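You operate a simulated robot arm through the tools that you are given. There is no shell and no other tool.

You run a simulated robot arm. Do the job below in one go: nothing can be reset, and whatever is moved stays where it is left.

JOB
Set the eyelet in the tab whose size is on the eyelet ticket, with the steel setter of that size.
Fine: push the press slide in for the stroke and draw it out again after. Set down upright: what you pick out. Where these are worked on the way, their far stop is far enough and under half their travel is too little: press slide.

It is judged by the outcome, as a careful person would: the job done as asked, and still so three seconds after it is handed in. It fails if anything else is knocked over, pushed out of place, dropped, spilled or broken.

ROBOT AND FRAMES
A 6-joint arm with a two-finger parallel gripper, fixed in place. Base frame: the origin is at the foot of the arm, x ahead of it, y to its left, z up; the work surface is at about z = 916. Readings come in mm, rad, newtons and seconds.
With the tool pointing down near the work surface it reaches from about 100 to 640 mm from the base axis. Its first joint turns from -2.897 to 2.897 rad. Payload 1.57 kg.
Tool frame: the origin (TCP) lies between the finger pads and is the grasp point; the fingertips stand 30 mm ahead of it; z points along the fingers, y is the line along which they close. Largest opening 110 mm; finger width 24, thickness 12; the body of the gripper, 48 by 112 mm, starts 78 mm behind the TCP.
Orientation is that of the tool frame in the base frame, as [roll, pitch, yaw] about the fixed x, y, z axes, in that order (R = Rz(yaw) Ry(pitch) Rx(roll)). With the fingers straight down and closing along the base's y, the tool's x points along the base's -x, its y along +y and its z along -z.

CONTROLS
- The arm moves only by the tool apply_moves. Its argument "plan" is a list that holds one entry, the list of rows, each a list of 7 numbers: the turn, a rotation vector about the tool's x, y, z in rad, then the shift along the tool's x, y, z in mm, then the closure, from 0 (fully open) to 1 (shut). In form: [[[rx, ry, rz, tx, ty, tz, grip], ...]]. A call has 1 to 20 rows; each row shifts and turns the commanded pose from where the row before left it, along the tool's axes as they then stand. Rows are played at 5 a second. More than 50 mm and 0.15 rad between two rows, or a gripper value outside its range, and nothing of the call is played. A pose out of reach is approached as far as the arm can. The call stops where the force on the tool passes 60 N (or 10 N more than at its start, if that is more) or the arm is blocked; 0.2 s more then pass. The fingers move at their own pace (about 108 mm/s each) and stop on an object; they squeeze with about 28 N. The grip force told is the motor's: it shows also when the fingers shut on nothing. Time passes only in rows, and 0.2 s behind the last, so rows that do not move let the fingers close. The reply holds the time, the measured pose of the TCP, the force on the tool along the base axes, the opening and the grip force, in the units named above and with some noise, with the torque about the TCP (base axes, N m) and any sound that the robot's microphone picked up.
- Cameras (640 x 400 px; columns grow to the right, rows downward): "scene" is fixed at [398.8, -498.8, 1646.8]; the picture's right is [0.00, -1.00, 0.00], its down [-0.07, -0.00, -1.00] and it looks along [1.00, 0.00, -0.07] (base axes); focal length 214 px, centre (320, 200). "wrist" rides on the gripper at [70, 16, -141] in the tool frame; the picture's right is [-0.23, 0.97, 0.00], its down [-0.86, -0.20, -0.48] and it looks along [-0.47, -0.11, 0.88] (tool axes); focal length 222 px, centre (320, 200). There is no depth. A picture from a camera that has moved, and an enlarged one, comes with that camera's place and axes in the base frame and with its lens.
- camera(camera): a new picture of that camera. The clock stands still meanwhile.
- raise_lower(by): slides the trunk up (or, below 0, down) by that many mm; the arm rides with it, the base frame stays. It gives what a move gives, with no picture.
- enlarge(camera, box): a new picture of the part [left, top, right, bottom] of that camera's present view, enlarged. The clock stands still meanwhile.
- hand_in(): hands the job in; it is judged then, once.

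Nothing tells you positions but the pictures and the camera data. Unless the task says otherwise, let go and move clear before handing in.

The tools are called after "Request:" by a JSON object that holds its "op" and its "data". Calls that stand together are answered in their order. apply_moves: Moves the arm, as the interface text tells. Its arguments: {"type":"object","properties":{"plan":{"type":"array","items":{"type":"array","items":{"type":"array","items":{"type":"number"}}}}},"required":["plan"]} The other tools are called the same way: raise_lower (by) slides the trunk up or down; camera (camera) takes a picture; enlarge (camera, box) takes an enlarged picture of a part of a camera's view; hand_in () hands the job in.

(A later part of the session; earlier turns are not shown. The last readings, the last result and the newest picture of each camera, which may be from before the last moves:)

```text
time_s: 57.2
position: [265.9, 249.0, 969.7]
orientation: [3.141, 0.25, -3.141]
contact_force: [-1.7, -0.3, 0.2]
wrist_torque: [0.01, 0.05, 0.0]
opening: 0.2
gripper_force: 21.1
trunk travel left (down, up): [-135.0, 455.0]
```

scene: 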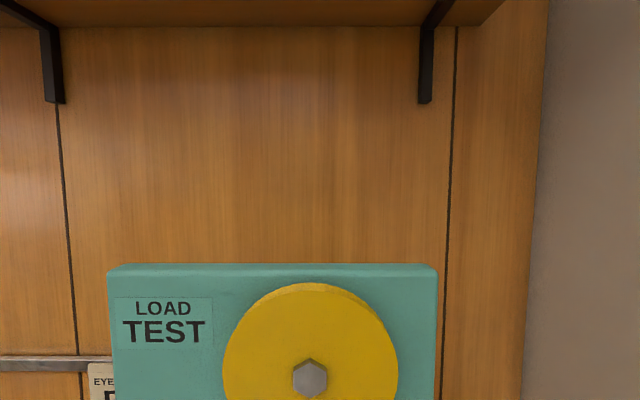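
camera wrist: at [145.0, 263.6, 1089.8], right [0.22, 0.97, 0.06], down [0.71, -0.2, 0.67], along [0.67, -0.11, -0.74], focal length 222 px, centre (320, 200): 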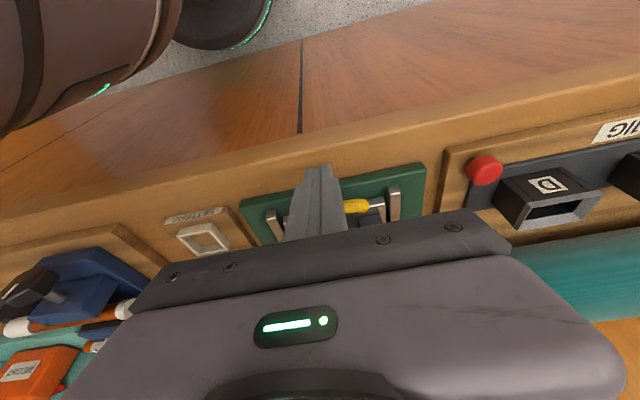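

Request:
{"op": "apply_moves", "data": {"plan": [[[0, 0, 0, -1.94, 0, 0.49, 1], [0, 0, 0, -1.94, 0, 0.49, 1], [0, 0, 0, -1.94, 0, 0.49, 1], [0, 0, 0, -2.91, 0, 0.74, 1], [0, 0, 0, -2.91, 0, 0.74, 1]]]}}

Request:
{"op": "enlarge", "data": {"camera": "wrist", "box": [240, 100, 400, 220]}}

```text
time_s: 58.4
position: [277.8, 249.7, 970.9]
orientation: [3.141, 0.249, 3.141]
contact_force: [-0.1, -0.6, -0.1]
wrist_torque: [-0.03, 0.02, 0.01]
opening: 0.1
gripper_force: 21.1
trunk travel left (down, up): [-135.0, 455.0]
```

```text
3.33 times, centred on (320, 160) of wrist
camera zoom: at [177.3, 264.9, 1090.7], right [0.22, 0.97, 0.06], down [0.71, -0.2, 0.68], along [0.67, -0.11, -0.74], focal length 740 px, centre (320, 333)
```

zoom: 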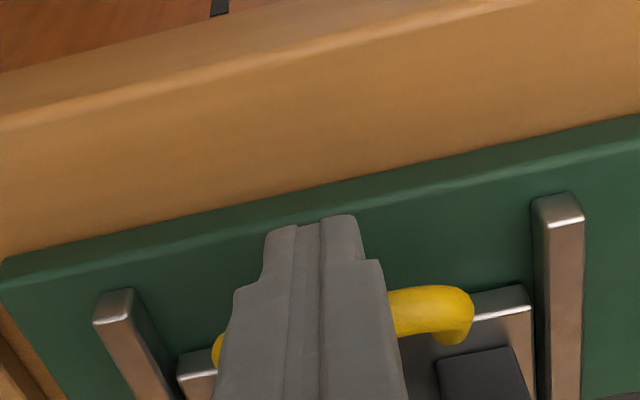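

The slide is moving with very little force (about 10 mm so far). I'll continue at a gentle pace.

Request:
{"op": "apply_moves", "data": {"plan": [[[0, 0, 0, -1.94, 0, 0.49, 1], [0, 0, 0, -2.91, 0, 0.74, 1], [0, 0, 0, -3.88, 0, 0.99, 1], [0, 0, 0, -3.88, 0, 0.99, 1], [0, 0, 0, -3.88, 0, 0.99, 1], [0, 0, 0, -3.88, 0, 0.99, 1], [0, 0, 0, -3.88, 0, 0.99, 1], [0, 0, 0, -3.88, 0, 0.99, 1], [0, 0, 0, -3.88, 0, 0.99, 1], [0, 0, 0, -3.88, 0, 0.99, 1], [0, 0, 0, -2.91, 0, 0.74, 1], [0, 0, 0, -1.94, 0, 0.49, 1]]]}}

Request:
{"op": "camera", "data": {"camera": "wrist"}}

Request:
{"op": "enlarge", "data": {"camera": "wrist", "box": [240, 100, 440, 220]}}

```text
time_s: 61.0
position: [320.6, 250.2, 969.8]
orientation: [3.141, 0.25, -3.141]
contact_force: [-0.6, 0.7, -0.5]
wrist_torque: [-0.01, 0.0, 0.03]
opening: 0.0
gripper_force: 20.6
trunk travel left (down, up): [-135.0, 455.0]
```

```text
taken
camera wrist: at [219.0, 265.3, 1090.5], right [0.22, 0.97, 0.06], down [0.71, -0.2, 0.68], along [0.67, -0.11, -0.74], focal length 222 px, centre (320, 200)
```

wrist: 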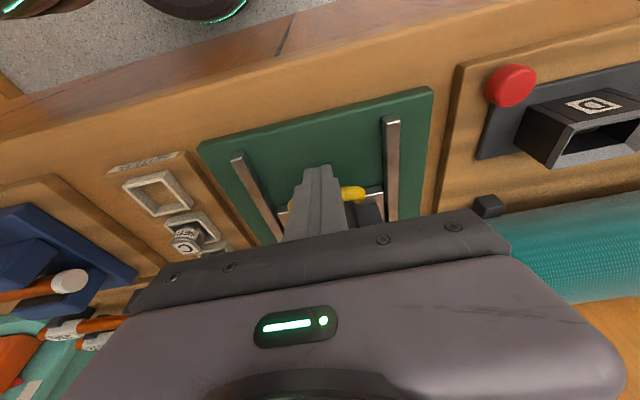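

```text
3.20 times, centred on (340, 160) of wrist
camera zoom: at [219.0, 265.3, 1090.5], right [0.22, 0.97, 0.06], down [0.71, -0.2, 0.68], along [0.67, -0.11, -0.74], focal length 711 px, centre (256, 328)
```

zoom: 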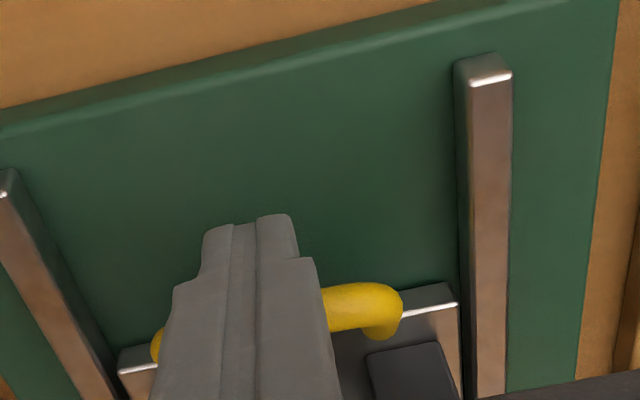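

Slide is roughly half in, force still negligible. Continuing the push.

Request:
{"op": "apply_moves", "data": {"plan": [[[0, 0, 0, -1.94, 0, 0.49, 1], [0, 0, 0, -2.91, 0, 0.74, 1], [0, 0, 0, -3.88, 0, 0.99, 1], [0, 0, 0, -3.88, 0, 0.99, 1], [0, 0, 0, -3.88, 0, 0.99, 1], [0, 0, 0, -3.88, 0, 0.99, 1], [0, 0, 0, -3.88, 0, 0.99, 1], [0, 0, 0, -3.88, 0, 0.99, 1], [0, 0, 0, -2.91, 0, 0.74, 1], [0, 0, 0, -2.91, 0, 0.74, 1], [0, 0, 0, -1.94, 0, 0.49, 1]]]}}

Request:
{"op": "camera", "data": {"camera": "wrist"}}

```text
time_s: 63.4
position: [357.5, 250.2, 970.4]
orientation: [3.14, 0.25, 3.141]
contact_force: [-1.8, -0.8, -1.3]
wrist_torque: [-0.04, 0.05, -0.01]
opening: 0.0
gripper_force: 21.2
trunk travel left (down, up): [-135.0, 455.0]
```

```text
taken
camera wrist: at [256.3, 265.4, 1090.9], right [0.22, 0.97, 0.06], down [0.71, -0.2, 0.68], along [0.67, -0.11, -0.74], focal length 222 px, centre (320, 200)
```

wrist: 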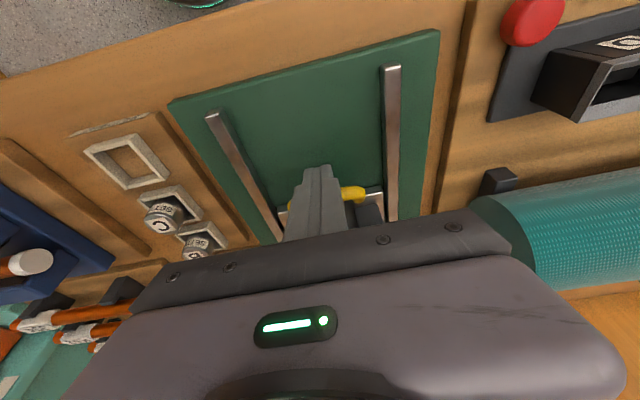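

About 88 mm in, no resistance yet. I'll go on more slowly toward the far stop.

Request:
{"op": "apply_moves", "data": {"plan": [[[0, 0, 0, -1.94, 0, 0.49, 1], [0, 0, 0, -2.91, 0, 0.74, 1], [0, 0, 0, -2.91, 0, 0.74, 1], [0, 0, 0, -2.91, 0, 0.74, 1], [0, 0, 0, -2.91, 0, 0.74, 1], [0, 0, 0, -2.91, 0, 0.74, 1], [0, 0, 0, -2.91, 0, 0.74, 1], [0, 0, 0, -1.94, 0, 0.49, 1]]]}}

Request:
{"op": "camera", "data": {"camera": "wrist"}}

```text
time_s: 65.2
position: [371.7, 247.7, 968.7]
orientation: [-3.134, 0.24, 3.141]
contact_force: [-27.2, 1.3, -1.5]
wrist_torque: [0.34, 0.56, 0.17]
opening: 0.0
gripper_force: 20.6
trunk travel left (down, up): [-135.0, 455.0]
stopped in row 8: the force on the tool passed its limit at 64 N (the readings are from after the stop); the commanded pose is now the measured one
```

```text
taken
camera wrist: at [271.4, 264.6, 1088.8], right [0.22, 0.97, 0.05], down [0.72, -0.2, 0.67], along [0.66, -0.12, -0.74], focal length 222 px, centre (320, 200)
```

wrist: 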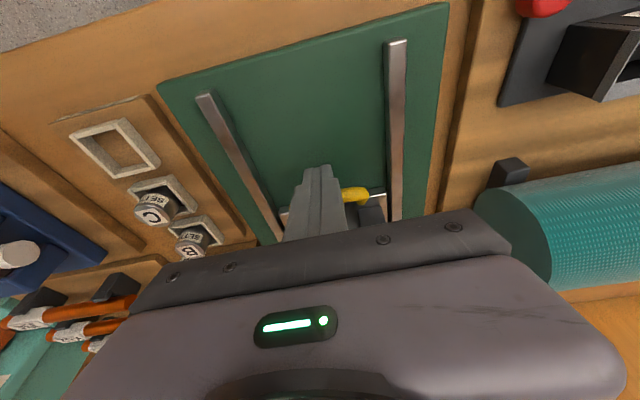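

The slide stopped at about 104 mm of travel with a firm resistance. I'll back off slightly and look under the press head to confirm it's at its far stop and nothing is jammed.

Request:
{"op": "apply_moves", "data": {"plan": [[[0, 0, 0, 3.88, 0, -0.99, 1], [0, 0, 0, 9.7, 0, -2.5, 1], [0, 0, 0, 19.4, 0, -5, 1], [0, 0, 0, 25, 0, -10, 1], [0, 0, 0, 30, 0, -20, 1], [0, -0.1, 0, 0, 0, 0, 1], [0, -0.1, 0, 0, 0, 0, 1], [0, -0.1, 0, 0, 0, 0, 1], [0, -0.1, 0, 0, 0, 0, 1], [0, 0, 0, 0, 0, 0, 1]]]}}

Request:
{"op": "camera", "data": {"camera": "wrist"}}

Request:
{"op": "enlarge", "data": {"camera": "wrist", "box": [220, 80, 420, 220]}}

```text
time_s: 67.4
position: [282.8, 250.1, 984.6]
orientation: [-3.136, 0.644, -3.139]
contact_force: [-0.6, 0.6, -0.2]
wrist_torque: [0.02, 0.01, -0.01]
opening: 0.0
gripper_force: 21.2
trunk travel left (down, up): [-135.0, 455.0]
```

```text
taken
camera wrist: at [142.0, 265.0, 1055.8], right [0.18, 0.97, 0.13], down [0.4, -0.2, 0.9], along [0.9, -0.11, -0.42], focal length 222 px, centre (320, 200)
```

wrist: 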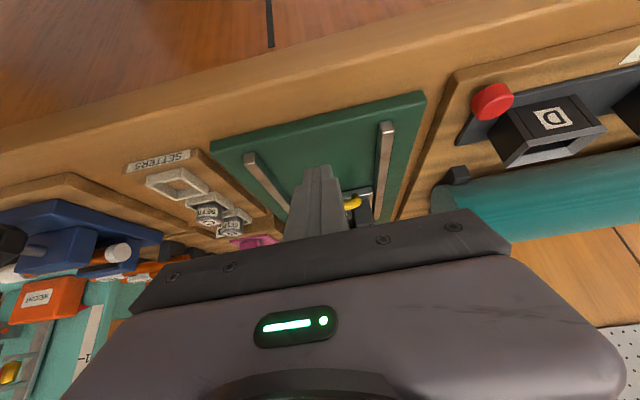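

```text
2.86 times, centred on (320, 150) of wrist
camera zoom: at [142.0, 265.0, 1055.8], right [0.18, 0.97, 0.13], down [0.4, -0.2, 0.9], along [0.9, -0.11, -0.42], focal length 635 px, centre (320, 343)
```

zoom: 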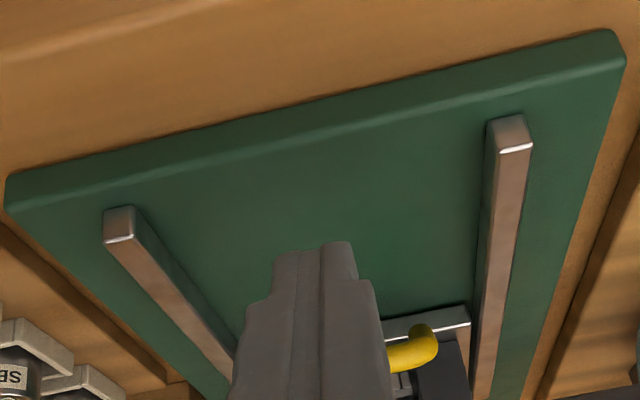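

I'll rise and open the fingers to look between them under the head.

Request:
{"op": "apply_moves", "data": {"plan": [[[0, 0, 0, -19.2, 0, -31, 1], [0, 0, 0, -19.2, 0, -31, 0.5], [0, 0, 0, -19.2, 0, -31, 0], [0, 0, 0, -19.2, 0, -31, 0], [0, 0, 0, 0, 0, 0, 0]]]}}

Request:
{"op": "camera", "data": {"camera": "wrist"}}

Request:
{"op": "enlarge", "data": {"camera": "wrist", "box": [250, 90, 410, 220]}}

```text
time_s: 68.6
position: [269.1, 249.1, 1131.2]
orientation: [-3.137, 0.642, 3.141]
contact_force: [0.5, 1.2, -0.2]
wrist_torque: [-0.03, -0.03, 0.01]
opening: 109.9
gripper_force: 0.1
trunk travel left (down, up): [-135.0, 455.0]
```

```text
taken
camera wrist: at [129.3, 265.0, 1202.2], right [0.18, 0.97, 0.13], down [0.4, -0.2, 0.9], along [0.9, -0.11, -0.42], focal length 222 px, centre (320, 200)
```

wrist: 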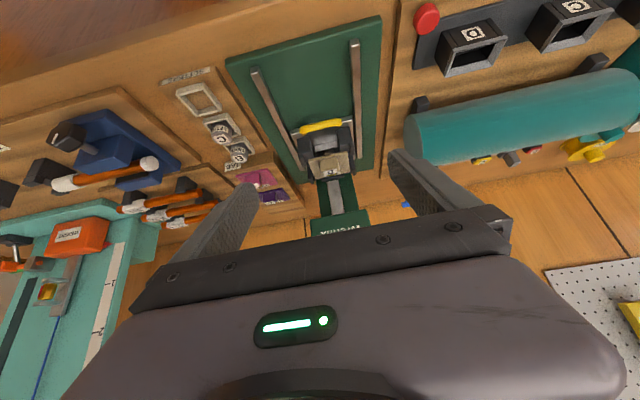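

```text
3.08 times, centred on (330, 155) of wrist
camera zoom: at [129.3, 265.0, 1202.2], right [0.18, 0.97, 0.13], down [0.4, -0.2, 0.9], along [0.9, -0.11, -0.42], focal length 684 px, centre (289, 338)
```

zoom: 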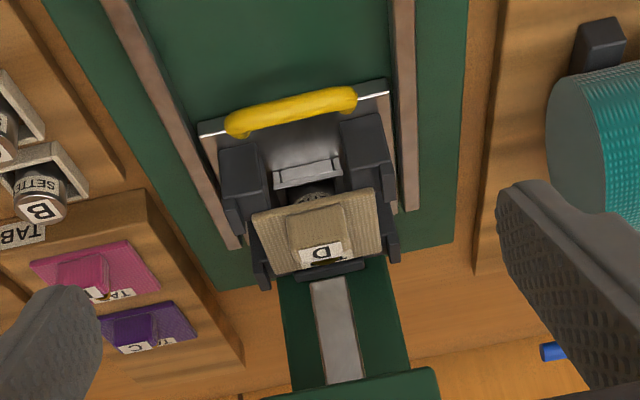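

The slide is fully in: the tab and eyelet sit under the ram, still seated on the ledges. Now I'll prepare to hook the handle from inside its loop with closed fingers to draw it out; first I restore the smaller tilt and look down at the loop.

Request:
{"op": "apply_moves", "data": {"plan": [[[0, 0.13, 0, 0, 0, 0, 0], [0, 0.13, 0, 0, 0, 0, 0], [0, 0.132, 0, 0, 0, 0, 0], [0, 0, 0, 0, 0, 0, 0]]]}}

Request:
{"op": "camera", "data": {"camera": "wrist"}}

Request:
{"op": "enlarge", "data": {"camera": "wrist", "box": [260, 110, 400, 220]}}

```text
time_s: 69.6
position: [268.7, 249.6, 1130.7]
orientation: [-3.14, 0.248, 3.14]
contact_force: [0.0, -0.1, -0.2]
wrist_torque: [0.03, -0.01, -0.05]
opening: 110.4
gripper_force: 0.1
trunk travel left (down, up): [-135.0, 455.0]
```

```text
taken
camera wrist: at [167.4, 265.9, 1250.2], right [0.22, 0.97, 0.05], down [0.71, -0.2, 0.68], along [0.67, -0.11, -0.74], focal length 222 px, centre (320, 200)
```

wrist: 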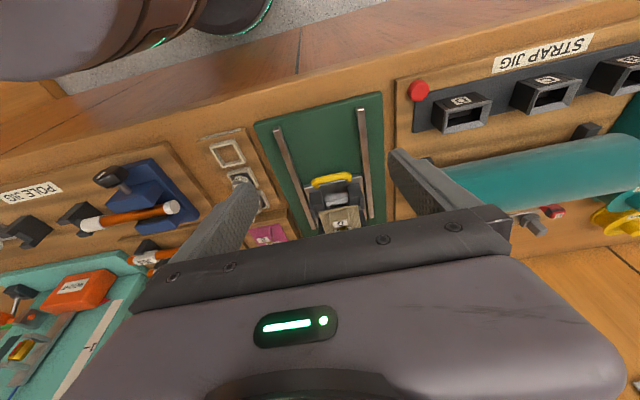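

```text
3.64 times, centred on (330, 165) of wrist
camera zoom: at [167.4, 265.9, 1250.2], right [0.22, 0.97, 0.05], down [0.71, -0.2, 0.68], along [0.67, -0.11, -0.74], focal length 808 px, centre (284, 327)
```

zoom: 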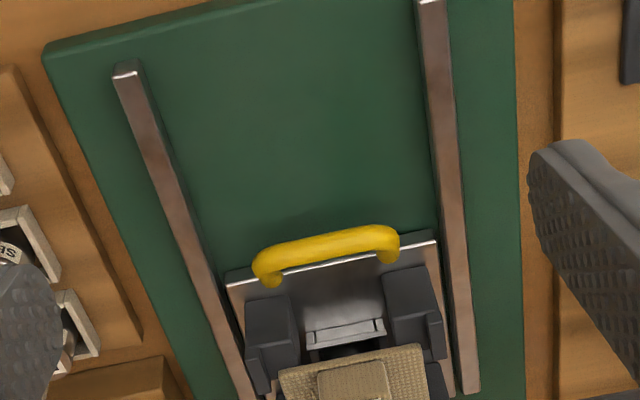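

Bar is now at about x=391.5, with a gap up to the front posts at about 431. I'll bring the closed fingers above the loop's inside, at x≈407.

Request:
{"op": "apply_moves", "data": {"plan": [[[0, 0, 0, -21.9, -0.1, 25.3, 0.5], [0, 0, 0, -21.9, -0.1, 25.3, 1], [0, 0, 0, -21.9, -0.1, 25.3, 1], [0, 0, 0, -21.9, -0.1, 25.3, 1], [0, 0, 0, -21.9, -0.2, 25.3, 1], [0, 0, 0, 0, 0, 0, 1]]]}}

Request:
{"op": "camera", "data": {"camera": "wrist"}}

Request:
{"op": "enlarge", "data": {"camera": "wrist", "box": [250, 90, 390, 210]}}

```text
time_s: 71.0
position: [405.2, 249.9, 1033.1]
orientation: [-3.136, 0.251, -3.141]
contact_force: [1.2, 0.4, 0.3]
wrist_torque: [0.01, -0.02, -0.02]
opening: 0.3
gripper_force: 21.8
trunk travel left (down, up): [-135.0, 455.0]
```

```text
taken
camera wrist: at [303.5, 265.6, 1152.4], right [0.22, 0.97, 0.05], down [0.71, -0.2, 0.68], along [0.67, -0.11, -0.73], focal length 222 px, centre (320, 200)
```

wrist: 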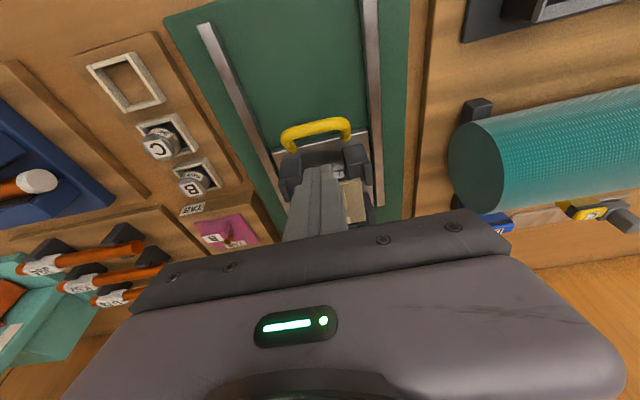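

```text
3.33 times, centred on (320, 150) of wrist
camera zoom: at [303.5, 265.6, 1152.4], right [0.22, 0.97, 0.05], down [0.71, -0.2, 0.68], along [0.67, -0.11, -0.73], focal length 740 px, centre (320, 367)
```

zoom: 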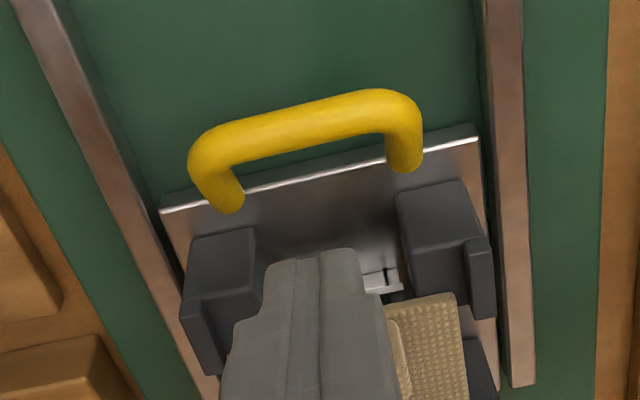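

The loop is clearly visible: the bar's at x≈391 and the posts' faces at x≈435, leaving room for the closed fingers. I'll descend into the loop to just below bar height.

Request:
{"op": "apply_moves", "data": {"plan": [[[0, 0, 0, 1.6, 0, 18.5, 1], [0, 0, 0, 4.5, 0, 17.8, 1], [0, 0, 0, 2.5, 0, 9.7, 1], [0, 0, 0, 2, 0, 8, 1], [0, 0, 0, 0, 0, 0, 1]]]}}

Request:
{"op": "enlarge", "data": {"camera": "wrist", "box": [250, 110, 390, 220]}}

```text
time_s: 72.2
position: [409.0, 247.4, 978.6]
orientation: [-3.137, 0.251, 3.141]
contact_force: [0.5, -0.1, 0.2]
wrist_torque: [0.03, 0.01, -0.01]
opening: 0.0
gripper_force: 21.3
trunk travel left (down, up): [-135.0, 455.0]
```

```text
3.64 times, centred on (320, 165) of wrist
camera zoom: at [307.9, 263.6, 1098.6], right [0.22, 0.97, 0.05], down [0.71, -0.2, 0.68], along [0.67, -0.11, -0.73], focal length 808 px, centre (320, 327)
```

zoom: 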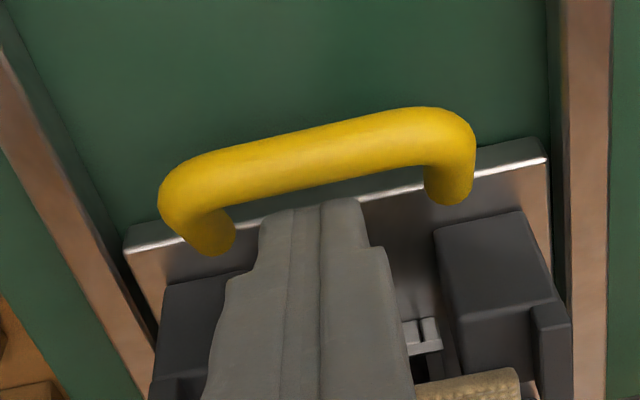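

The fingers are inside the loop. I'll lower 3 mm more for a safer hook and pull gently back until contact.

Request:
{"op": "apply_moves", "data": {"plan": [[[0, 0, 0, 0.74, 1, 2.9, 1], [0, 0, 0, 1.94, 0, -0.49, 1], [0, 0, 0, 1.94, 0, -0.49, 1], [0, 0, 0, 1.94, 0, -0.49, 1], [0, 0, 0, 1.94, 0, -0.49, 1], [0, 0, 0, 1.94, 0, -0.49, 1], [0, 0, 0, 1.94, 0, -0.49, 1], [0, 0, 0, 1.94, 0, -0.49, 1], [0, 0, 0, 1.94, 0, -0.49, 1]]]}}

Request:
{"op": "enlarge", "data": {"camera": "wrist", "box": [250, 110, 390, 220]}}

```text
time_s: 74.2
position: [392.7, 249.1, 976.4]
orientation: [-3.138, 0.25, 3.141]
contact_force: [1.1, -1.4, -1.3]
wrist_torque: [-0.02, -0.03, -0.01]
opening: 0.1
gripper_force: 21.2
trunk travel left (down, up): [-135.0, 455.0]
```

```text
3.64 times, centred on (320, 165) of wrist
camera zoom: at [291.9, 264.5, 1096.0], right [0.22, 0.97, 0.05], down [0.71, -0.2, 0.68], along [0.67, -0.11, -0.73], focal length 808 px, centre (320, 327)
```

zoom: 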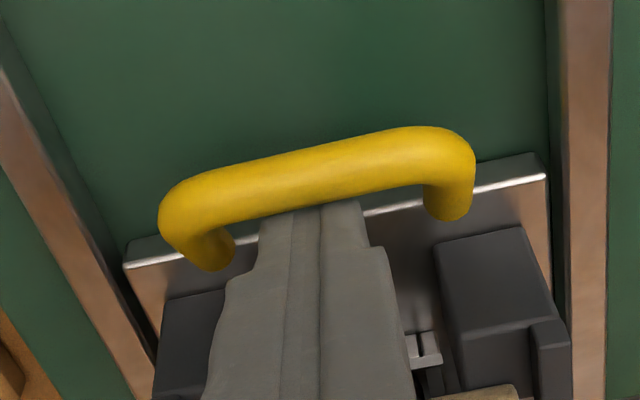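

The hook works: the slide is coming along. I'll keep drawing it out gently.

Request:
{"op": "apply_moves", "data": {"plan": [[[0, 0, 0, 1.94, 0, -0.49, 1], [0, 0, 0, 2.91, 0, -0.74, 1], [0, 0, 0, 3.88, 0, -0.99, 1], [0, 0, 0, 3.88, 0, -0.99, 1], [0, 0, 0, 3.88, 0, -0.99, 1], [0, 0, 0, 3.88, 0, -0.99, 1], [0, 0, 0, 3.88, 0, -0.99, 1], [0, 0, 0, 3.88, 0, -0.99, 1], [0, 0, 0, 3.88, 0, -0.99, 1], [0, 0, 0, 3.88, 0, -0.99, 1], [0, 0, 0, 3.88, 0, -0.99, 1], [0, 0, 0, 2.91, 0, -0.74, 1], [0, 0, 0, 1.94, 0, -0.49, 1]]]}}

Request:
{"op": "camera", "data": {"camera": "wrist"}}

Request:
{"op": "enlarge", "data": {"camera": "wrist", "box": [250, 110, 390, 220]}}

```text
time_s: 77.0
position: [347.4, 250.2, 976.0]
orientation: [-3.136, 0.25, -3.141]
contact_force: [1.9, 0.6, -0.1]
wrist_torque: [0.0, -0.07, 0.02]
opening: 0.0
gripper_force: 21.3
trunk travel left (down, up): [-135.0, 455.0]
```

```text
taken
camera wrist: at [245.9, 265.5, 1096.3], right [0.22, 0.97, 0.05], down [0.71, -0.2, 0.68], along [0.67, -0.11, -0.73], focal length 222 px, centre (320, 200)
```

wrist: 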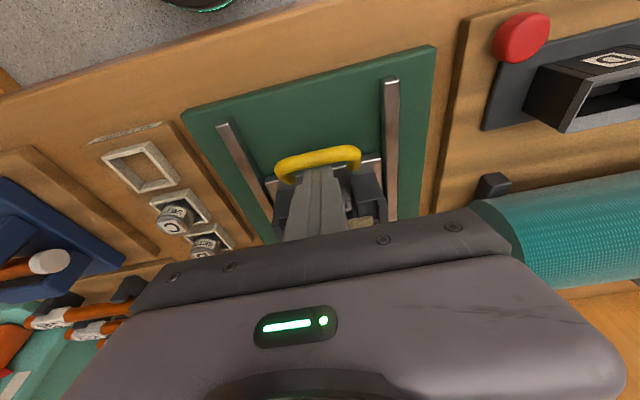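

```text
3.64 times, centred on (320, 165) of wrist
camera zoom: at [245.9, 265.5, 1096.3], right [0.22, 0.97, 0.05], down [0.71, -0.2, 0.68], along [0.67, -0.11, -0.73], focal length 808 px, centre (320, 327)
```

zoom: 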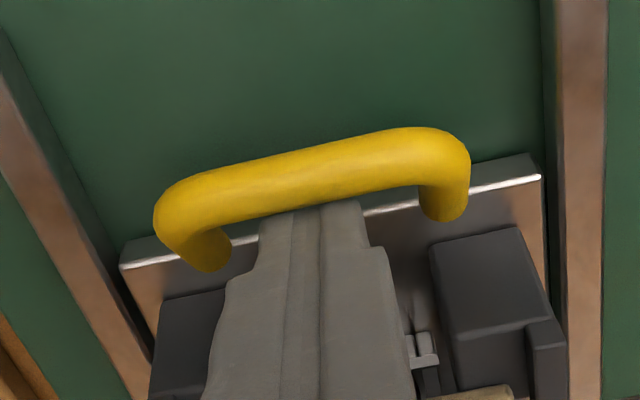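

Continuing to draw the slide out, slowing near the end.

Request:
{"op": "apply_moves", "data": {"plan": [[[0, 0, 0, 1.94, 0, -0.49, 1], [0, 0, 0, 2.91, 0, -0.74, 1], [0, 0, 0, 3.88, 0, -0.99, 1], [0, 0, 0, 3.88, 0, -0.99, 1], [0, 0, 0, 3.88, 0, -0.99, 1], [0, 0, 0, 3.88, 0, -0.99, 1], [0, 0, 0, 3.88, 0, -0.99, 1], [0, 0, 0, 3.88, 0, -0.99, 1], [0, 0, 0, 3.88, 0, -0.99, 1], [0, 0, 0, 3.88, 0, -0.99, 1], [0, 0, 0, 2.91, 0, -0.74, 1], [0, 0, 0, 1.94, 0, -0.49, 1], [0, 0, 0, 0.97, 0, -0.25, 1]]]}}

Request:
{"op": "enlarge", "data": {"camera": "wrist", "box": [250, 110, 390, 220]}}

```text
time_s: 79.8
position: [304.0, 250.3, 975.4]
orientation: [-3.137, 0.249, -3.141]
contact_force: [1.0, -0.1, -0.4]
wrist_torque: [0.0, -0.01, -0.01]
opening: 0.1
gripper_force: 21.8
trunk travel left (down, up): [-135.0, 455.0]
```

```text
3.64 times, centred on (320, 165) of wrist
camera zoom: at [202.8, 265.0, 1096.7], right [0.22, 0.97, 0.05], down [0.71, -0.2, 0.68], along [0.67, -0.11, -0.73], focal length 808 px, centre (320, 327)
```

zoom: 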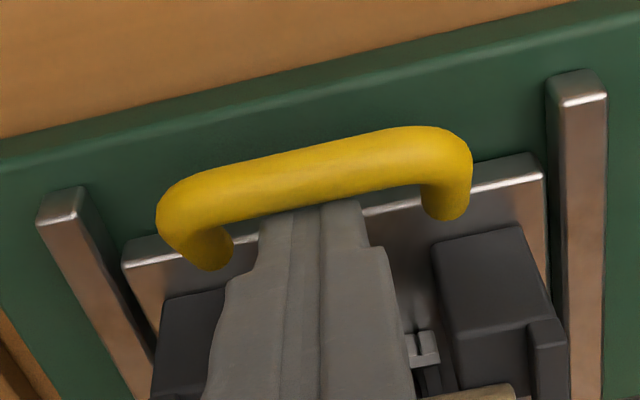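

Request:
{"op": "apply_moves", "data": {"plan": [[[0, 0, 0, 1.45, 0, -0.37, 1], [0, 0, 0, 1.45, 0, -0.37, 1], [0, 0, 0, 1.45, 0, -0.37, 1], [0, 0, 0, 0.97, 0, -0.25, 1]]]}}

```text
time_s: 80.8
position: [298.6, 249.1, 976.3]
orientation: [-3.135, 0.249, 3.14]
contact_force: [1.8, -0.1, -0.2]
wrist_torque: [-0.02, -0.03, 0.01]
opening: 0.0
gripper_force: 21.3
trunk travel left (down, up): [-135.0, 455.0]
```

Request:
{"op": "apply_moves", "data": {"plan": [[[0, 0, 0, 0.97, 0, -0.25, 1], [0, 0, 0, 0.97, 0, -0.25, 1], [0, 0, 0, 0.97, 0, -0.25, 1]]]}}

Request:
{"op": "enlarge", "data": {"camera": "wrist", "box": [250, 110, 390, 220]}}

```text
time_s: 81.6
position: [296.6, 249.0, 976.7]
orientation: [-3.137, 0.253, -3.141]
contact_force: [3.8, 0.2, 0.1]
wrist_torque: [0.07, -0.1, 0.03]
opening: 0.2
gripper_force: 20.9
trunk travel left (down, up): [-135.0, 455.0]
```

```text
3.64 times, centred on (320, 165) of wrist
camera zoom: at [194.9, 265.2, 1096.5], right [0.22, 0.97, 0.05], down [0.71, -0.2, 0.68], along [0.67, -0.11, -0.73], focal length 808 px, centre (320, 327)
```

zoom: 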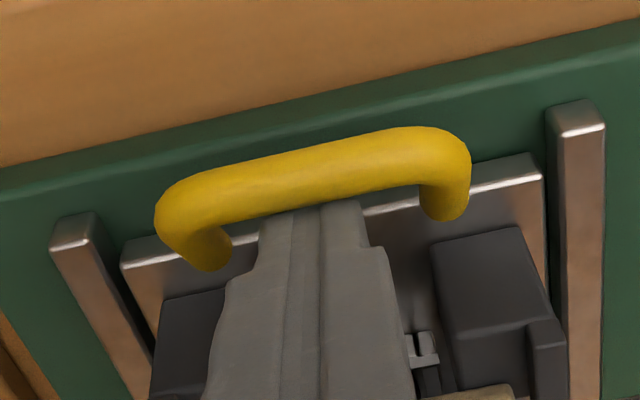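

Request:
{"op": "apply_moves", "data": {"plan": [[[0, 0, 0, 0.97, 0, -0.25, 1], [0, 0, 0, 0.97, 0, -0.25, 1]]]}}

```text
time_s: 82.2
position: [295.9, 250.2, 977.1]
orientation: [-3.14, 0.25, -3.141]
contact_force: [24.2, -4.4, 8.8]
wrist_torque: [-0.43, -0.52, -0.02]
opening: 0.0
gripper_force: 21.4
trunk travel left (down, up): [-135.0, 455.0]
```

The slide has reached its outer stop. I'll ease off the bar by 5 mm and lift straight up out of the loop.

Request:
{"op": "apply_moves", "data": {"plan": [[[0, 0, 0, -1.94, 0, 0.49, 1], [0, 0, 0, -2.91, 0, 0.74, 1], [0, 0, 0, 0, 0, 0, 1], [0, 0, 0, -4.9, 0, -19.4, 1], [0, 0, 0, -7.4, 0, -29.1, 1], [0, 0, 0, -7.4, 0, -29.1, 1], [0, 0, 0, 0, 0, -30, 1], [0, 0, 0, 20, 0, -20, 0.5], [0, 0, 0, 20, -20, -10, 0], [0, 0, 0, 0, 0, 0, 0]]]}}

Request:
{"op": "camera", "data": {"camera": "wrist"}}

Request:
{"op": "enlarge", "data": {"camera": "wrist", "box": [260, 90, 410, 210]}}

```text
time_s: 84.4
position: [246.5, 228.3, 1103.5]
orientation: [-3.136, 0.248, -3.141]
contact_force: [1.0, 0.3, -0.1]
wrist_torque: [-0.01, 0.02, -0.01]
opening: 109.9
gripper_force: 0.0
trunk travel left (down, up): [-135.0, 455.0]
```

```text
taken
camera wrist: at [144.8, 244.7, 1223.9], right [0.22, 0.97, 0.05], down [0.71, -0.2, 0.68], along [0.67, -0.11, -0.73], focal length 222 px, centre (320, 200)
```

wrist: 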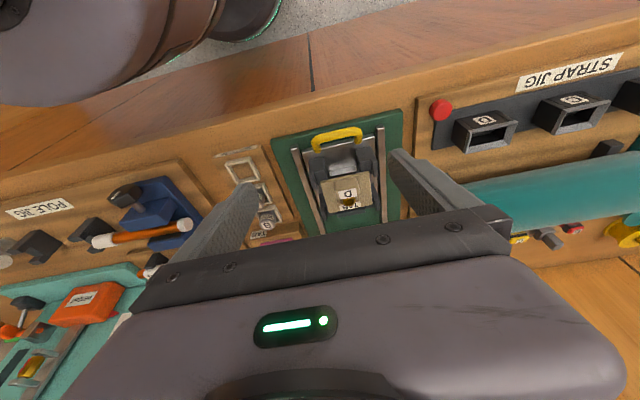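

```text
3.33 times, centred on (335, 150) of wrist
camera zoom: at [144.8, 244.7, 1223.9], right [0.22, 0.97, 0.05], down [0.71, -0.2, 0.68], along [0.67, -0.11, -0.73], focal length 740 px, centre (270, 367)
```

zoom: 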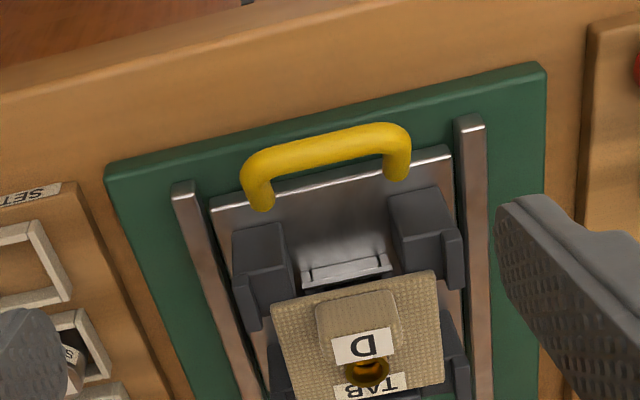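

The slide is fully out and the tab remains seated. I'll look closely at the eyelet to see whether it has been set.

Request:
{"op": "enlarge", "data": {"camera": "wrist", "box": [310, 165, 380, 215]}}

Request:
{"op": "apply_moves", "data": {"plan": [[[0, 0.125, 0, 0, 0, 0, 0], [0, 0.125, 0, 0, 0, 0, 0], [0, 0, 0, -40, -5, 0, 0], [0, 0, 0, -30, 0, 0, 0], [0, 0, 0, 0, 0, 0, 0]]]}}

Request:
{"op": "camera", "data": {"camera": "wrist"}}

Request:
{"op": "enlarge", "data": {"camera": "wrist", "box": [290, 120, 380, 190]}}

```text
8.00 times, centred on (345, 190) of wrist
camera zoom: at [144.8, 244.7, 1223.9], right [0.22, 0.97, 0.05], down [0.71, -0.2, 0.68], along [0.67, -0.11, -0.73], focal length 1777 px, centre (120, 280)
```

zoom: 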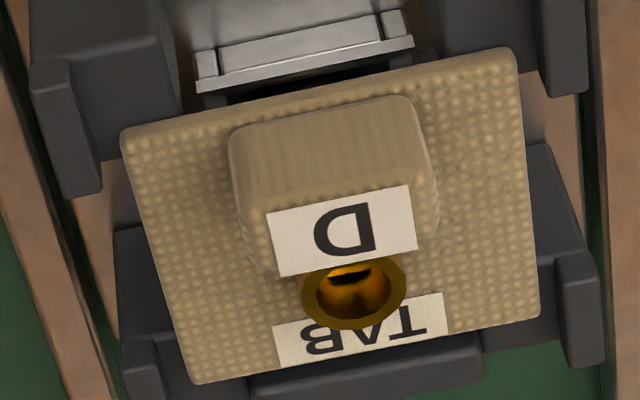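

```text
time_s: 85.6
position: [314.2, 224.9, 1103.9]
orientation: [-3.138, 0.0, 3.139]
contact_force: [-0.4, -0.3, 0.5]
wrist_torque: [0.02, 0.0, 0.01]
opening: 110.3
gripper_force: 0.0
trunk travel left (down, up): [-135.0, 455.0]
```

```text
taken
camera wrist: at [245.5, 241.0, 1245.6], right [0.23, 0.97, 0.0], down [0.85, -0.2, 0.48], along [0.47, -0.11, -0.88], focal length 222 px, centre (320, 200)
```

wrist: 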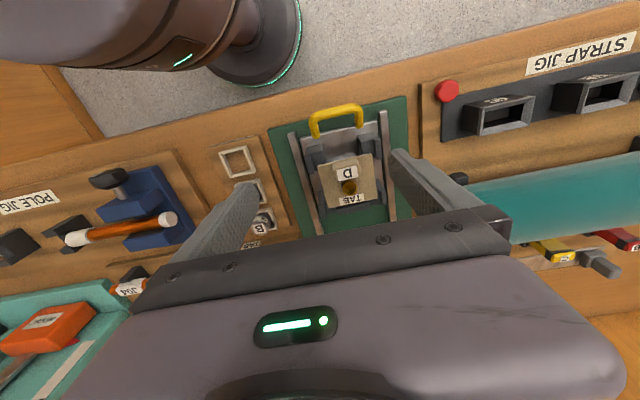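

```text
5.71 times, centred on (335, 155) of wrist
camera zoom: at [245.5, 241.0, 1245.6], right [0.23, 0.97, 0.0], down [0.85, -0.2, 0.48], along [0.47, -0.11, -0.88], focal length 1269 px, centre (234, 457)
```

zoom: 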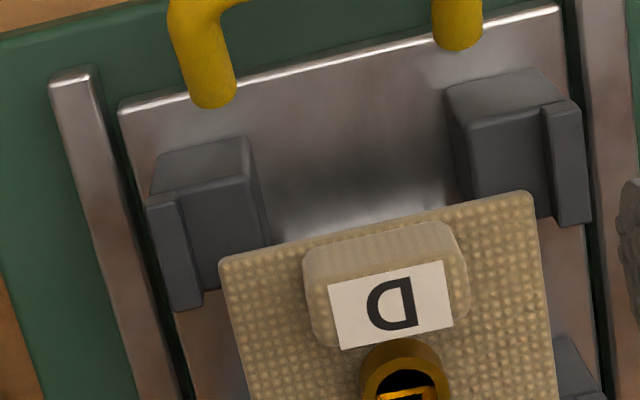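

Request:
{"op": "enlarge", "data": {"camera": "wrist", "box": [325, 165, 375, 205]}}

Request:
{"op": "enlarge", "data": {"camera": "wrist", "box": [270, 90, 400, 220]}}

```text
10.00 times, centred on (350, 185) of wrist
camera zoom: at [245.5, 241.0, 1245.6], right [0.23, 0.97, 0.0], down [0.85, -0.2, 0.48], along [0.47, -0.11, -0.88], focal length 2221 px, centre (20, 350)
```

zoom: 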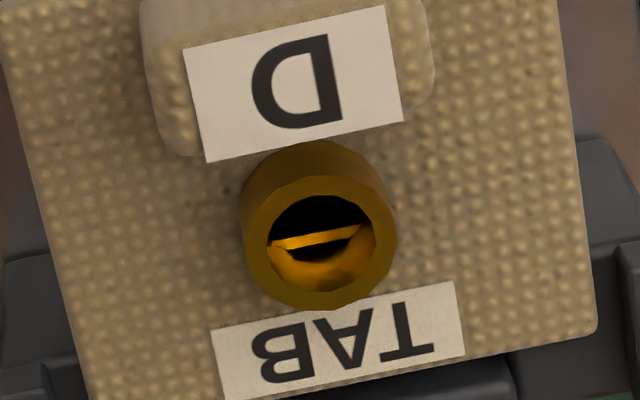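

```text
3.08 times, centred on (335, 155) of wrist
camera zoom: at [245.5, 241.0, 1245.6], right [0.23, 0.97, 0.0], down [0.85, -0.2, 0.48], along [0.47, -0.11, -0.88], focal length 684 px, centre (274, 338)
```

zoom: 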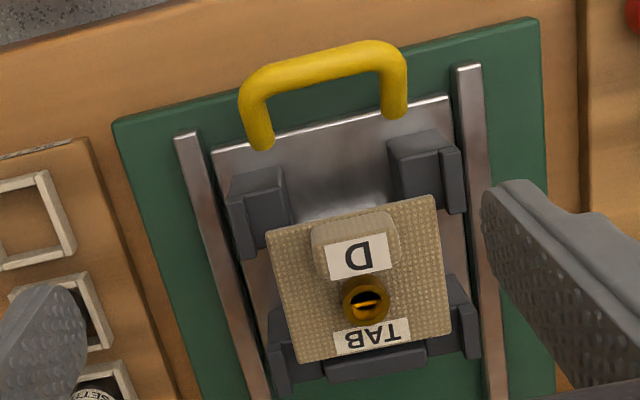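

The tab shows D, upright and level, with the eyelet over the setter. To judge whether the eyelet was set, I'll compare it with the untouched eyelet on tab B from the same relative angle.

Request:
{"op": "apply_moves", "data": {"plan": [[[0, 0, 0, 0, -40, -10, 0], [0, 0, 0, 0, -40, -10, 0], [0, 0, 0, 0, -40, 0, 0], [0, 0, 0, 0, -45, 0, 0.3], [0, 0, 0, -40, 0, 0, 0.3], [0, 0, 0, -40, 0, 0, 0.3], [0, 0, 0, -40, 0, 10, 0.3], [0, 0, 0, -36, 0, 20, 0], [0, 0, 0, 0, 0, 20, 0], [0, 0, 0, 0, 0, 0, 0]]]}}

Request:
{"op": "camera", "data": {"camera": "wrist"}}

Request:
{"op": "enlarge", "data": {"camera": "wrist", "box": [300, 150, 380, 210]}}

```text
time_s: 87.8
position: [470.4, 58.7, 1075.6]
orientation: [-3.136, -0.001, 3.14]
contact_force: [-0.1, 0.7, 0.2]
wrist_torque: [0.0, -0.02, 0.01]
opening: 109.9
gripper_force: 0.1
trunk travel left (down, up): [-135.0, 455.0]
```

```text
taken
camera wrist: at [401.3, 74.5, 1217.4], right [0.23, 0.97, 0.0], down [0.85, -0.2, 0.48], along [0.47, -0.11, -0.88], focal length 222 px, centre (320, 200)
```

wrist: 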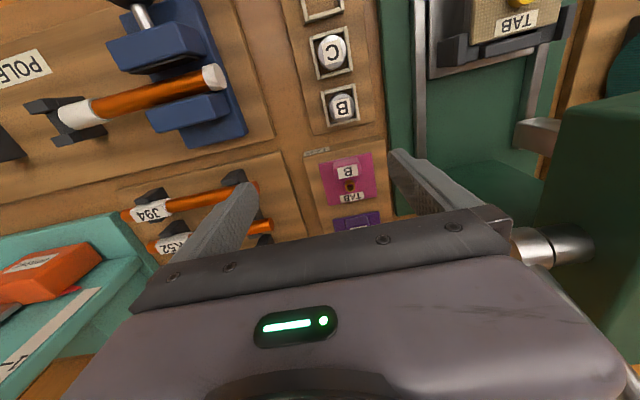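

```text
6.67 times, centred on (340, 180) of wrist
camera zoom: at [401.3, 74.5, 1217.4], right [0.23, 0.97, 0.0], down [0.85, -0.2, 0.48], along [0.47, -0.11, -0.88], focal length 1481 px, centre (187, 333)
```

zoom: 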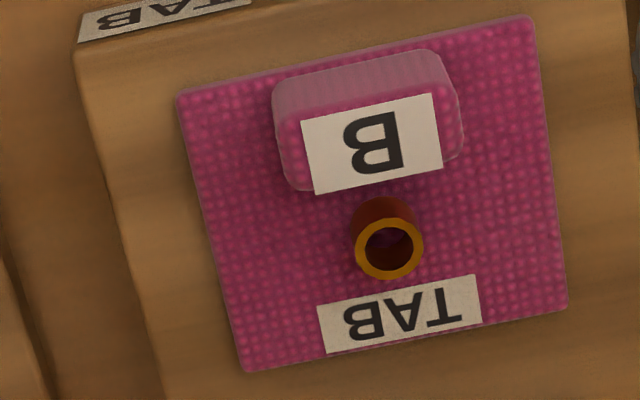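

The D eyelet looks unchanged compared with before, and the press has a hand lever with a black knob at its side – that must give the actual stroke while the slide is in. I'll inspect the lever closely.

Request:
{"op": "enlarge", "data": {"camera": "wrist", "box": [440, 100, 640, 400]}}

Request:
{"op": "apply_moves", "data": {"plan": [[[0, 0, 0, 30, -20, -40, 0], [0, 0, 0, 40, -20, -30, 0], [0, 0, 0, 40, -20, -30, 0], [0, 0, 0, 40, -20, -30, 0], [0, -0.13, 0, 0, 0, 0, 0], [0, -0.13, 0, 0, 0, 0, 0], [0, -0.13, 0, 0, 0, 0, 0], [0, 0, 0, 0, 0, 0, 0]]]}}

Request:
{"op": "camera", "data": {"camera": "wrist"}}

```text
1.33 times, centred on (540, 250) of wrist
camera zoom: at [401.3, 74.5, 1217.4], right [0.23, 0.97, 0.0], down [0.85, -0.2, 0.48], along [0.47, -0.11, -0.88], focal length 296 px, centre (27, 133)
```

zoom: 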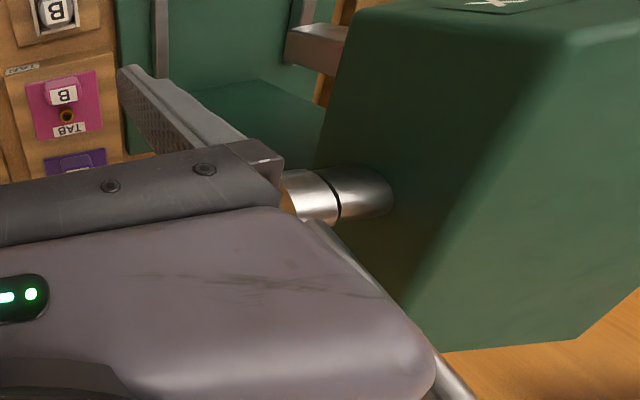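

```text
refused: row 1 steps farther than a row can; nothing moved
```

```text
taken
camera wrist: at [401.3, 74.5, 1217.4], right [0.23, 0.97, 0.0], down [0.85, -0.2, 0.48], along [0.47, -0.11, -0.88], focal length 222 px, centre (320, 200)
```

wrist: 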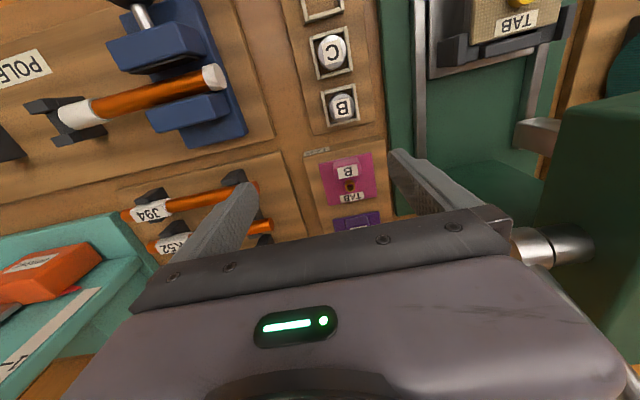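

I'll back away toward the base and up, then tilt to see the whole lever.

Request:
{"op": "apply_moves", "data": {"plan": [[[0, 0, 0, 30, -8, -35, 0], [0, 0, 0, 35, -8, -30, 0], [0, 0, 0, 40, -8, -25, 0], [0, 0, 0, 40, -8, -25, 0], [0, 0, 0, 40, 0, -25, 0], [0, -0.13, 0, 0, 0, 0, 0], [0, -0.13, 0, 0, 0, 0, 0], [0, -0.13, 0, 0, 0, 0, 0], [0, -0.13, 0, 0, 0, 0, 0], [0, 0, 0, 0, 0, 0, 0]]]}}

Request:
{"op": "camera", "data": {"camera": "wrist"}}

```text
time_s: 90.0
position: [286.5, 29.6, 1215.1]
orientation: [-3.136, 0.523, 3.141]
contact_force: [-0.9, 0.5, -1.2]
wrist_torque: [0.01, -0.03, -0.01]
opening: 110.1
gripper_force: 0.0
trunk travel left (down, up): [-135.0, 455.0]
```

```text
taken
camera wrist: at [155.8, 44.4, 1303.0], right [0.2, 0.97, 0.11], down [0.5, -0.2, 0.84], along [0.84, -0.11, -0.53], focal length 222 px, centre (320, 200)
```

wrist: 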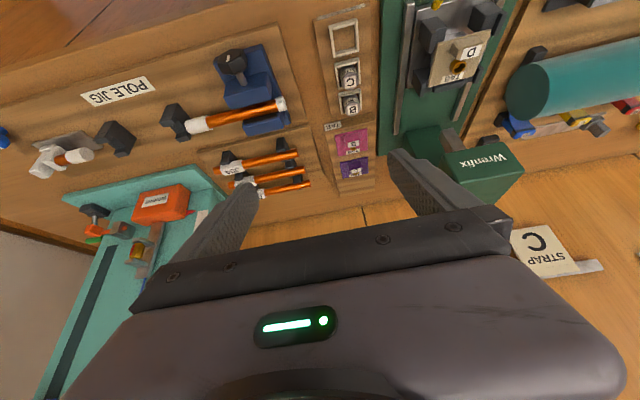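

The lever is hidden behind the gripper from here. I'll raise the trunk to look down at it as in the first pictures.

Request:
{"op": "raise_lower", "data": {"by": 330}}

Request:
{"op": "apply_moves", "data": {"plan": [[[0, 0, 0, 0, 40, 0, 0], [0, 0, 0, 0, 40, 0, 0], [0, 0, 0, 0, 40, 0, 0], [0, 0.13, 0, 0, 30, 0, 0], [0, 0, 0, 0, 0, 0, 0]]]}}

Request:
{"op": "camera", "data": {"camera": "wrist"}}

```text
time_s: 93.3
position: [286.6, 29.5, 1544.3]
orientation: [-3.137, 0.521, -3.141]
contact_force: [-0.8, 0.2, 0.1]
wrist_torque: [0.0, 0.02, -0.01]
opening: 110.3
gripper_force: 0.1
trunk travel left (down, up): [-465.0, 125.0]
```

```text
time_s: 94.5
position: [285.9, 177.8, 1544.7]
orientation: [-3.138, 0.39, 3.141]
contact_force: [-0.2, -0.3, 0.6]
wrist_torque: [0.02, -0.01, 0.02]
opening: 110.1
gripper_force: 0.1
trunk travel left (down, up): [-465.0, 125.0]
```

```text
taken
camera wrist: at [167.8, 193.8, 1650.5], right [0.21, 0.97, 0.08], down [0.61, -0.2, 0.77], along [0.77, -0.11, -0.63], focal length 222 px, centre (320, 200)
```

wrist: 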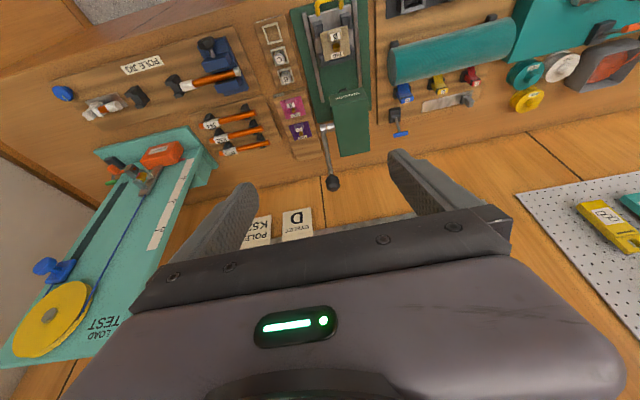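

Request:
{"op": "enlarge", "data": {"camera": "wrist", "box": [270, 70, 400, 250]}}

Request:
{"op": "enlarge", "data": {"camera": "wrist", "box": [230, 190, 340, 250]}}

```text
2.22 times, centred on (335, 160) of wrist
camera zoom: at [167.8, 193.8, 1650.5], right [0.21, 0.97, 0.08], down [0.61, -0.2, 0.77], along [0.77, -0.11, -0.63], focal length 494 px, centre (287, 289)
```

zoom: 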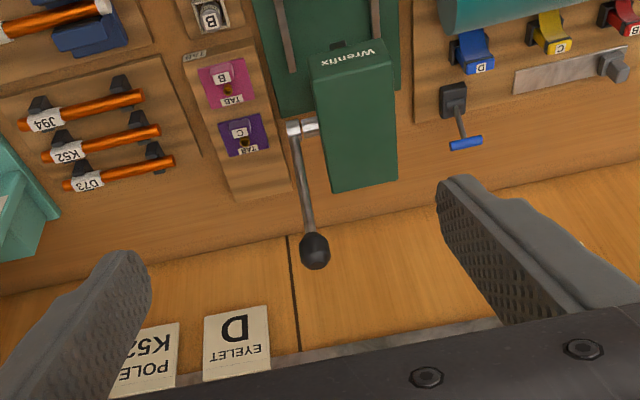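

```text
5.82 times, centred on (285, 220) of wrist
camera zoom: at [167.8, 193.8, 1650.5], right [0.21, 0.97, 0.08], down [0.61, -0.2, 0.77], along [0.77, -0.11, -0.63], focal length 1292 px, centre (524, 84)
```

zoom: 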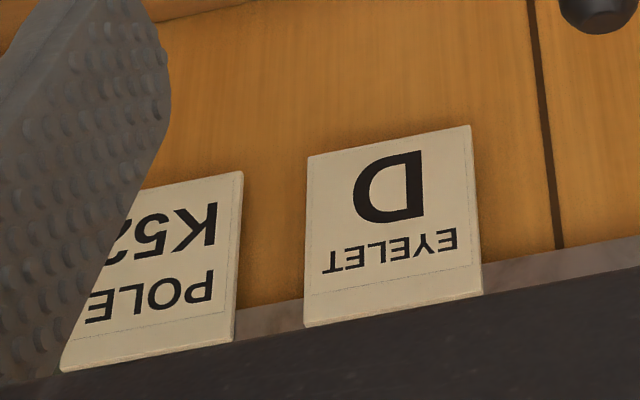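

The ticket confirms "EYELET D". The lever (hub near (517, 180, 1109), knob near (565, 171, 1273)) must give the stroke with the slide in. I'll first push the slide in again, so I lower the trunk and return behind the handle.

Request:
{"op": "raise_lower", "data": {"by": -330}}

Request:
{"op": "apply_moves", "data": {"plan": [[[0, 0.14, 0, 0, 0, 0, 0.5], [0, 0, 0, 15.6, 14.1, 32, 1], [0, 0, 0, 15.6, 14.1, 32, 1], [0, 0, 0, 15.6, 14.1, 32, 1], [0, 0, 0, 15.6, 14.1, 32, 1], [0, 0, 0, 15.6, 14.1, 32, 1], [0, 0, 0, 0, 0, 0, 1]]]}}

Request:
{"op": "camera", "data": {"camera": "wrist"}}

```text
time_s: 97.7
position: [288.5, 178.5, 1216.4]
orientation: [-3.136, 0.391, -3.141]
contact_force: [-0.5, 0.0, 0.3]
wrist_torque: [-0.03, 0.0, 0.0]
opening: 110.1
gripper_force: 0.1
trunk travel left (down, up): [-135.0, 455.0]
```

```text
time_s: 98.8
position: [266.7, 224.7, 1154.7]
orientation: [3.027, 0.337, 3.108]
contact_force: [-0.2, -0.2, 0.2]
wrist_torque: [0.01, 0.0, 0.01]
opening: 0.2
gripper_force: 21.6
trunk travel left (down, up): [-135.0, 455.0]
stopped in row 5: the arm was blocked; the commanded pose is now the measured one
```

```text
taken
camera wrist: at [154.9, 227.1, 1265.5], right [0.21, 0.96, 0.18], down [0.65, -0.28, 0.71], along [0.73, -0.03, -0.68], focal length 222 px, centre (320, 200)
```

wrist: 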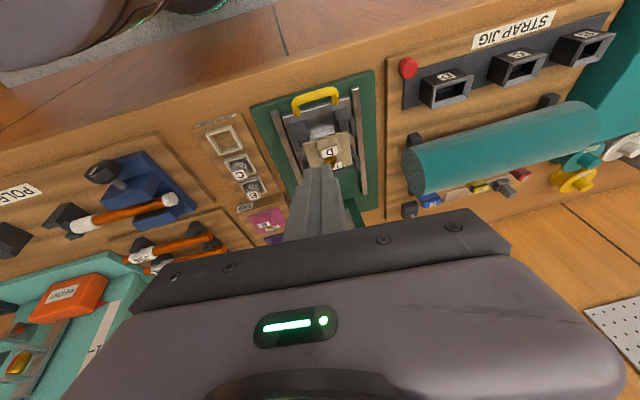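

The arm reported being blocked mid-move and twisted slightly, with no force on the tool. I'll straighten the tool gently in place first.

Request:
{"op": "apply_moves", "data": {"plan": [[[0, 0, 0, 0, 0, -10, 1], [0.035, 0.03, -0.011, 0, 0, -10, 1], [0.035, 0.03, -0.011, 0, 0, 0, 1], [0.034, 0.027, -0.01, 0, 0, 0, 1], [0, 0, 0, 0, 0, 0, 1], [0, 0, 0, 0, 0, 0, 1]]]}}

Request:
{"op": "camera", "data": {"camera": "wrist"}}

```text
time_s: 100.2
position: [258.4, 222.8, 1172.5]
orientation: [-3.141, 0.252, -3.14]
contact_force: [0.2, -0.1, -0.4]
wrist_torque: [0.01, 0.04, 0.0]
opening: 0.1
gripper_force: 21.2
trunk travel left (down, up): [-135.0, 455.0]
```

```text
taken
camera wrist: at [158.0, 237.3, 1292.7], right [0.22, 0.97, 0.06], down [0.71, -0.2, 0.68], along [0.67, -0.11, -0.73], focal length 222 px, centre (320, 200)
```

wrist: 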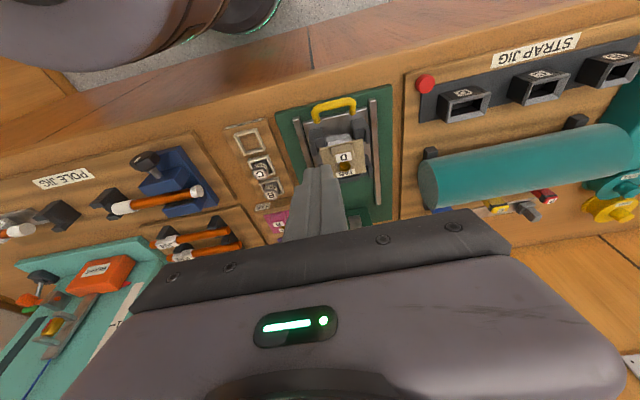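

Recovered. I'll proceed with smaller steps to the position behind the handle.

Request:
{"op": "apply_moves", "data": {"plan": [[[0, 0, 0, 6.1, 3.9, 18, 1], [0, 0, 0, 6.1, 3.9, 18, 1], [0, 0, 0, 6.1, 3.9, 18, 1], [0, 0, 0, 6.1, 3.9, 18, 1], [0, 0, 0, 6.1, 3.9, 18, 1], [0, 0, 0, 6.1, 3.9, 18, 1], [0, 0, 0, 6.1, 3.9, 18, 1], [0, 0, 0, 0, 0, 0, 1]]]}}

Request:
{"op": "camera", "data": {"camera": "wrist"}}

```text
time_s: 102.0
position: [248.4, 250.7, 1039.2]
orientation: [-3.141, 0.252, -3.137]
contact_force: [0.6, -0.3, 0.4]
wrist_torque: [-0.01, 0.0, 0.02]
opening: 0.2
gripper_force: 21.6
trunk travel left (down, up): [-135.0, 455.0]
```

```text
taken
camera wrist: at [147.6, 265.2, 1159.6], right [0.22, 0.97, 0.05], down [0.71, -0.2, 0.68], along [0.67, -0.11, -0.73], focal length 222 px, centre (320, 200)
```

wrist: 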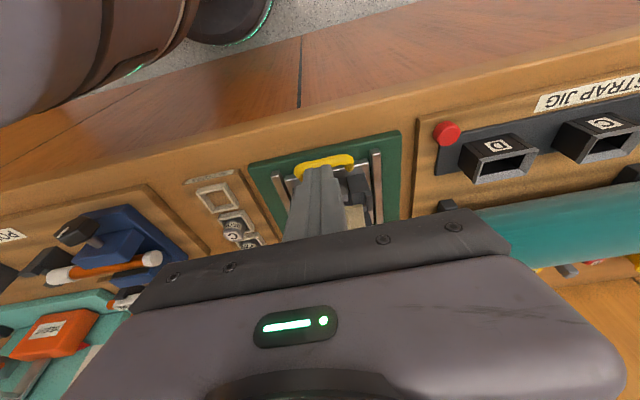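

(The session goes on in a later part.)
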